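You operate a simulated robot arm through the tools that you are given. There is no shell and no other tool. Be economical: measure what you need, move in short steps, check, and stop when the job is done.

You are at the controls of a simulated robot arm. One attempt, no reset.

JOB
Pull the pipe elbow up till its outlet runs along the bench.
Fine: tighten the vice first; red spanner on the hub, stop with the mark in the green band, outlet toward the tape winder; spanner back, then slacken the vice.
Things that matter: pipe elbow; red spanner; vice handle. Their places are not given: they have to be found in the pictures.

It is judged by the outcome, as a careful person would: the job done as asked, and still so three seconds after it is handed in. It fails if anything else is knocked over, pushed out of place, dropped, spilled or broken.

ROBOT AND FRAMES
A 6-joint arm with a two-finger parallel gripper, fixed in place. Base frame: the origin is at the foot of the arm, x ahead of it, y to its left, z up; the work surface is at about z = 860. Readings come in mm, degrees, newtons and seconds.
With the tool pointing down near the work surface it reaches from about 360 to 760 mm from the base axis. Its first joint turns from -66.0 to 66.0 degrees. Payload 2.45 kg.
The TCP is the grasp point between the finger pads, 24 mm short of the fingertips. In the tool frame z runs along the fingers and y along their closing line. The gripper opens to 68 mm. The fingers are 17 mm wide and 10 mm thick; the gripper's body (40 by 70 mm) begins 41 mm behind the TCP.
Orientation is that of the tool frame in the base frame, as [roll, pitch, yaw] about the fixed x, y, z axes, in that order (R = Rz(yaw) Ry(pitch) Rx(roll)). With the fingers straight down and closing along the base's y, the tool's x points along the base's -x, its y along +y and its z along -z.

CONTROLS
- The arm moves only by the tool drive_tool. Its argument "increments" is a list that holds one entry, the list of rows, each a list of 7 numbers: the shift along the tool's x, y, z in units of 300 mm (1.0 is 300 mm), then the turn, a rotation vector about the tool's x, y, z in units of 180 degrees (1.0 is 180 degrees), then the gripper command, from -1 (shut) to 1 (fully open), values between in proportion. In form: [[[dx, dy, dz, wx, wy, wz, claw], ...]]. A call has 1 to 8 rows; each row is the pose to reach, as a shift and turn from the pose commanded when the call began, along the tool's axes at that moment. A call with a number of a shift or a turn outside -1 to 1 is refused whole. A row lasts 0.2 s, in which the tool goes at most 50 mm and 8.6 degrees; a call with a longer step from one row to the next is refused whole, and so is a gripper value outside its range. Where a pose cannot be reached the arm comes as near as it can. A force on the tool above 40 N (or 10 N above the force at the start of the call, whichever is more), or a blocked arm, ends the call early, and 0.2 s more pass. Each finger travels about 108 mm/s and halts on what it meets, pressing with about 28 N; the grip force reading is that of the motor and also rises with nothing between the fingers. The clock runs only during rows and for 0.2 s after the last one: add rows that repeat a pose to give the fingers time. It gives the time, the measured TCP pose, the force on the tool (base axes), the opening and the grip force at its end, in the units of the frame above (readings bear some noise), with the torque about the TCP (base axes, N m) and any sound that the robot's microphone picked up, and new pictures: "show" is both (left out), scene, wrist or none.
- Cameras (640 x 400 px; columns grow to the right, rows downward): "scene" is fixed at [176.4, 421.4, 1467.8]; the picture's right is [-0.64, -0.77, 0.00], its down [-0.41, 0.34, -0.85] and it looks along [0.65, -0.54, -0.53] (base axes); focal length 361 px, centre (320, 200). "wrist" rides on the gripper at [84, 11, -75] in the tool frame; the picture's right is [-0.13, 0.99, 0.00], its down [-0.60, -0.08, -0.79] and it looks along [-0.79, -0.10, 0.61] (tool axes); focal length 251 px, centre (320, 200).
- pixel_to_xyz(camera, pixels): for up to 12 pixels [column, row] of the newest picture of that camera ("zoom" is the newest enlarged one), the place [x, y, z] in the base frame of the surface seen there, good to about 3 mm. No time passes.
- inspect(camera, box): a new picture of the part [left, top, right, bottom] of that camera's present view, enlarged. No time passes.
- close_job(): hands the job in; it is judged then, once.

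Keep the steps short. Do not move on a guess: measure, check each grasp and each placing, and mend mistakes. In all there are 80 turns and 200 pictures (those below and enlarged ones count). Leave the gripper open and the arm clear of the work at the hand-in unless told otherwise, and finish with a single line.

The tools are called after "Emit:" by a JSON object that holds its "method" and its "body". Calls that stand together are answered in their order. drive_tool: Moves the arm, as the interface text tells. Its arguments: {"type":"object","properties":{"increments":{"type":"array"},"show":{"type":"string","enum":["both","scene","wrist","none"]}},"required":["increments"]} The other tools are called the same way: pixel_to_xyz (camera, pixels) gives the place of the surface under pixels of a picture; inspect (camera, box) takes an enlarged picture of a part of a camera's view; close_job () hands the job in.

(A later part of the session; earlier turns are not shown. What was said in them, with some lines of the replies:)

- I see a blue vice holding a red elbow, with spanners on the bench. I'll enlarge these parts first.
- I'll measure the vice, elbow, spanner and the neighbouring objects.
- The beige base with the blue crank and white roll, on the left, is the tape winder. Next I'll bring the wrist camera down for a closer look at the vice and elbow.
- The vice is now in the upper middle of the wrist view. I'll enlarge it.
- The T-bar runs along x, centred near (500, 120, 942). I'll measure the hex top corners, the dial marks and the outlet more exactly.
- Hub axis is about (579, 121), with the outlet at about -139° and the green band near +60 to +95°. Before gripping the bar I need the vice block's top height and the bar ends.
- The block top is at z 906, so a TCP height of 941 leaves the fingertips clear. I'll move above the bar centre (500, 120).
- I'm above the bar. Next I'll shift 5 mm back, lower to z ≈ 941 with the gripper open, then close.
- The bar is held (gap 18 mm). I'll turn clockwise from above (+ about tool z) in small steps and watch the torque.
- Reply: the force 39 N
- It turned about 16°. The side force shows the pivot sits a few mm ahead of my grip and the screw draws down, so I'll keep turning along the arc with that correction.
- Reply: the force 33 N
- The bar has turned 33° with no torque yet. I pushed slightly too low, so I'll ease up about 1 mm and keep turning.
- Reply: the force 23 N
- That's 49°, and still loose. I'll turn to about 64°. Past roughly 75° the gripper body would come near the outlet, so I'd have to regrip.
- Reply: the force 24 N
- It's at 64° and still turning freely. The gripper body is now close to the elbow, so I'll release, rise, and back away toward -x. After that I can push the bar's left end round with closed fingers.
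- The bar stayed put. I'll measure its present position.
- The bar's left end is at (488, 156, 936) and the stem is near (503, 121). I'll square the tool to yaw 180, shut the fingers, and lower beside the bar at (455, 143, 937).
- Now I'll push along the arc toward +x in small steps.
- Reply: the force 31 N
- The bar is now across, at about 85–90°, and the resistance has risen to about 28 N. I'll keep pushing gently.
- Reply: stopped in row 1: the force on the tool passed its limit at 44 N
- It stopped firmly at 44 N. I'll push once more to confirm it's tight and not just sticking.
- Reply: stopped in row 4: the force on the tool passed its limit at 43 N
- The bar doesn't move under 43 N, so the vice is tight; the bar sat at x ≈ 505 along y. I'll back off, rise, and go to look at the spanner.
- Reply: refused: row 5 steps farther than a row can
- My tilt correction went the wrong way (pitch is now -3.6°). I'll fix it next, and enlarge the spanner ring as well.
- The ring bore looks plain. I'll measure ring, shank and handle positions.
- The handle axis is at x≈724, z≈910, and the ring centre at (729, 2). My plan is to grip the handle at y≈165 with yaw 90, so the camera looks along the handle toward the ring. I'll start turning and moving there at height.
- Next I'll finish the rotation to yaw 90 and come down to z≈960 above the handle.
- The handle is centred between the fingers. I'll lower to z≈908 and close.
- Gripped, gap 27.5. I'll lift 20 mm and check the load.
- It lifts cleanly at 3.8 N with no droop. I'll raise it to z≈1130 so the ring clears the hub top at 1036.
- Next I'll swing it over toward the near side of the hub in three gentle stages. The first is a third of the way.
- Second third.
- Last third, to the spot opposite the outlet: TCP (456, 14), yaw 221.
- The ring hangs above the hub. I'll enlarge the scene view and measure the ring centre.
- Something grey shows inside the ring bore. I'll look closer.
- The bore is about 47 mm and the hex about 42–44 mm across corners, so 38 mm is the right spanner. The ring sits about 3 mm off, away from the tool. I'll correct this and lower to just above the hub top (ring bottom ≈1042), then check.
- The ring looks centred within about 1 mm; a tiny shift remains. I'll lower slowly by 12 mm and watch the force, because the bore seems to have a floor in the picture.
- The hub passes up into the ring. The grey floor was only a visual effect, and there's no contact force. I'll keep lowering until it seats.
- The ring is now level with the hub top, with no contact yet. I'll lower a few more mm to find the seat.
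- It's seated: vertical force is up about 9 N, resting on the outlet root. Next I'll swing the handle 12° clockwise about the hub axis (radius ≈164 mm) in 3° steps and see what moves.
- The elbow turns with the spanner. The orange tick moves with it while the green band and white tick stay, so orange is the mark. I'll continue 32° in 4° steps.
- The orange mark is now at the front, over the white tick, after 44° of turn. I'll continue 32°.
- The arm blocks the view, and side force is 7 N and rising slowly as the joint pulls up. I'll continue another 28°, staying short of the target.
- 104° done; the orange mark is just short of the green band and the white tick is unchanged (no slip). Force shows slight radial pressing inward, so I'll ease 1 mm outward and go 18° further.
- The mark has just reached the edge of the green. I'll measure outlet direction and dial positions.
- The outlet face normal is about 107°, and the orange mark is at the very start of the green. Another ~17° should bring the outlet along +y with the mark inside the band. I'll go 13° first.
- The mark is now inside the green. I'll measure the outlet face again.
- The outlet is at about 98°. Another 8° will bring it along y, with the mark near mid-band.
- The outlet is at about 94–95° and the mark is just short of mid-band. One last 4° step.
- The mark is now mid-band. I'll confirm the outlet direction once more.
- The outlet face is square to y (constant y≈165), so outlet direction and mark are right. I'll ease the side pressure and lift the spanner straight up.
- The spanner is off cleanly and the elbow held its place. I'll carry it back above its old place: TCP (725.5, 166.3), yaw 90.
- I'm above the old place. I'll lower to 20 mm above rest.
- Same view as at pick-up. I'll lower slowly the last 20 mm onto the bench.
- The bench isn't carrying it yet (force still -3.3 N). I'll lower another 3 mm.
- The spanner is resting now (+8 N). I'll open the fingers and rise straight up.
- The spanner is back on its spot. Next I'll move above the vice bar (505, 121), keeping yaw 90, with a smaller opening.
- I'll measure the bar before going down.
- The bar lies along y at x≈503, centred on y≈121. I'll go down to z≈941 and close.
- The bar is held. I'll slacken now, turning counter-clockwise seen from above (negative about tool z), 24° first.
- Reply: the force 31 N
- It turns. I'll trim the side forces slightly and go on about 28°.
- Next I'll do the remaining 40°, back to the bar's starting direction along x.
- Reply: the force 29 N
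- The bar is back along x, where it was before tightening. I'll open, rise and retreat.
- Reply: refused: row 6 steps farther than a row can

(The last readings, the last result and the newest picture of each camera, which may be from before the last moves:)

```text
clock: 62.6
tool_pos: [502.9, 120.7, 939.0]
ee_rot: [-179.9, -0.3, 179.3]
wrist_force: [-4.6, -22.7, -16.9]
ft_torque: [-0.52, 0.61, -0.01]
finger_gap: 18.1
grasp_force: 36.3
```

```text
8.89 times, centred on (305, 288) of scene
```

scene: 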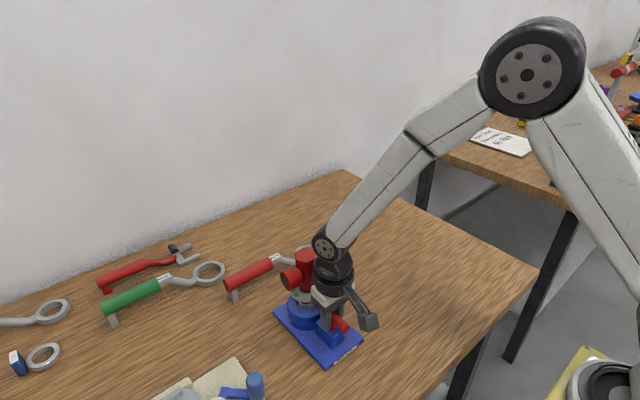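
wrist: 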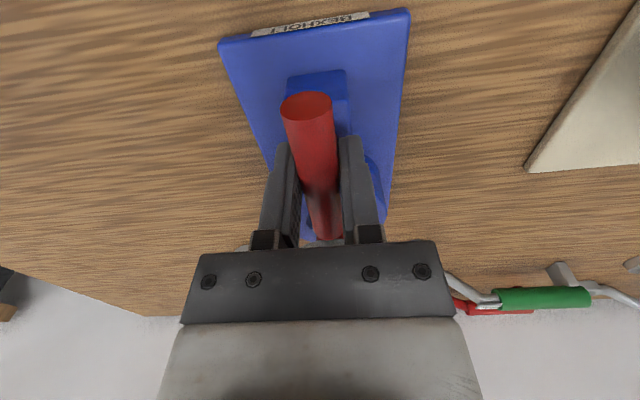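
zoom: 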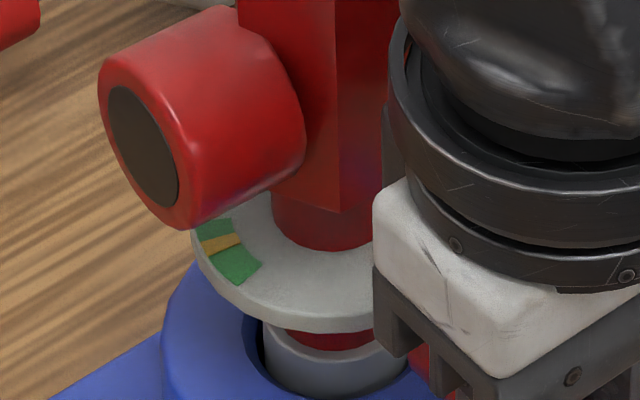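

The call was refused for too big a step and nothing moved. I'll repeat it with smaller steps.

Emit:
{"method": "drive_tool", "body": {"increments": [[[0, 0, 0, 0, 0, 0, -0.4], [0, 0, 0, 0, 0, 0, 0.2], [0, 0, 0, 0, 0, 0, 0.4], [0, 0, -0.08, 0, 0, 0, 0.4], [0, 0, -0.2, 0, 0, 0, 0.6], [0.07, -0.04, -0.31, 0, 0, 0, 1], [0.15, -0.08, -0.42, 0, 0, 0, 1], [0.22, -0.1, -0.54, 0, 0, 0, 1]]], "show": "both"}}

Emit:
{"method": "inspect", "body": {"camera": "scene", "box": [260, 240, 370, 370]}}

Emit:
{"method": "inspect", "body": {"camera": "scene", "box": [285, 265, 325, 310]}}

```text
clock: 64.4
tool_pos: [436.7, 93.7, 1097.7]
ee_rot: [179.9, 0.0, 179.1]
wrist_force: [-0.2, 0.1, 1.1]
ft_torque: [0.02, -0.02, -0.02]
finger_gap: 68.1
grasp_force: 0.2
```

scene: 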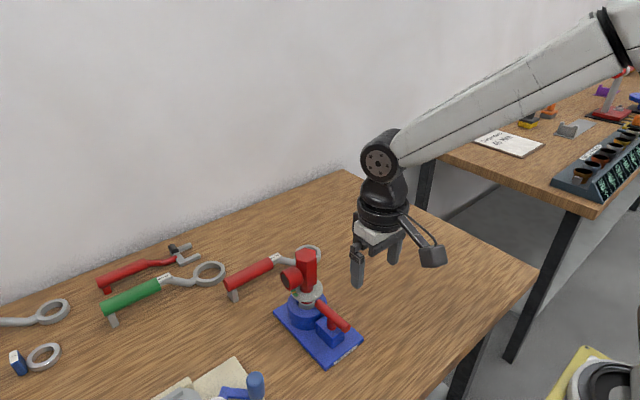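
wrist: 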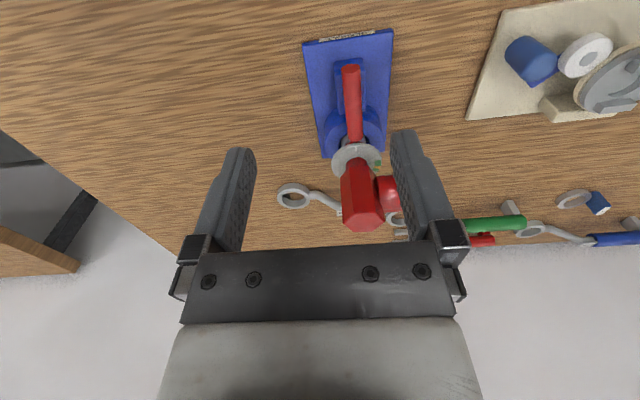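

```text
3.08 times, centred on (315, 305) of scene
```

zoom: 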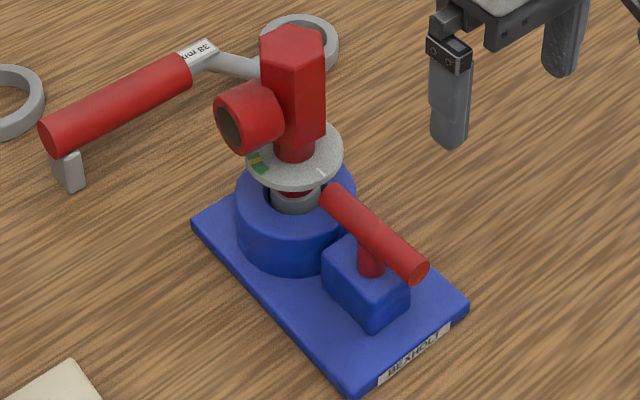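

```text
8.89 times, centred on (305, 288) of scene
```

zoom: 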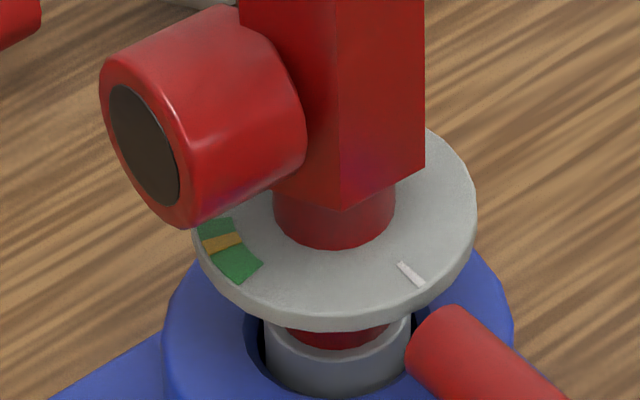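

The mark is still mid-green, the outlet points along the bench at the tape winder, and the vice bar is back at its slack position. The spanner is home and the arm is clear with the gripper open, so I'm handing in.

Emit:
{"method": "close_job", "body": {}}

```text
The job is handed in.
```

Job handed in: the elbow is pulled up with its mark in the green band and its outlet along the bench toward the tape winder, the red spanner is back in its place, and the vice is slackened.
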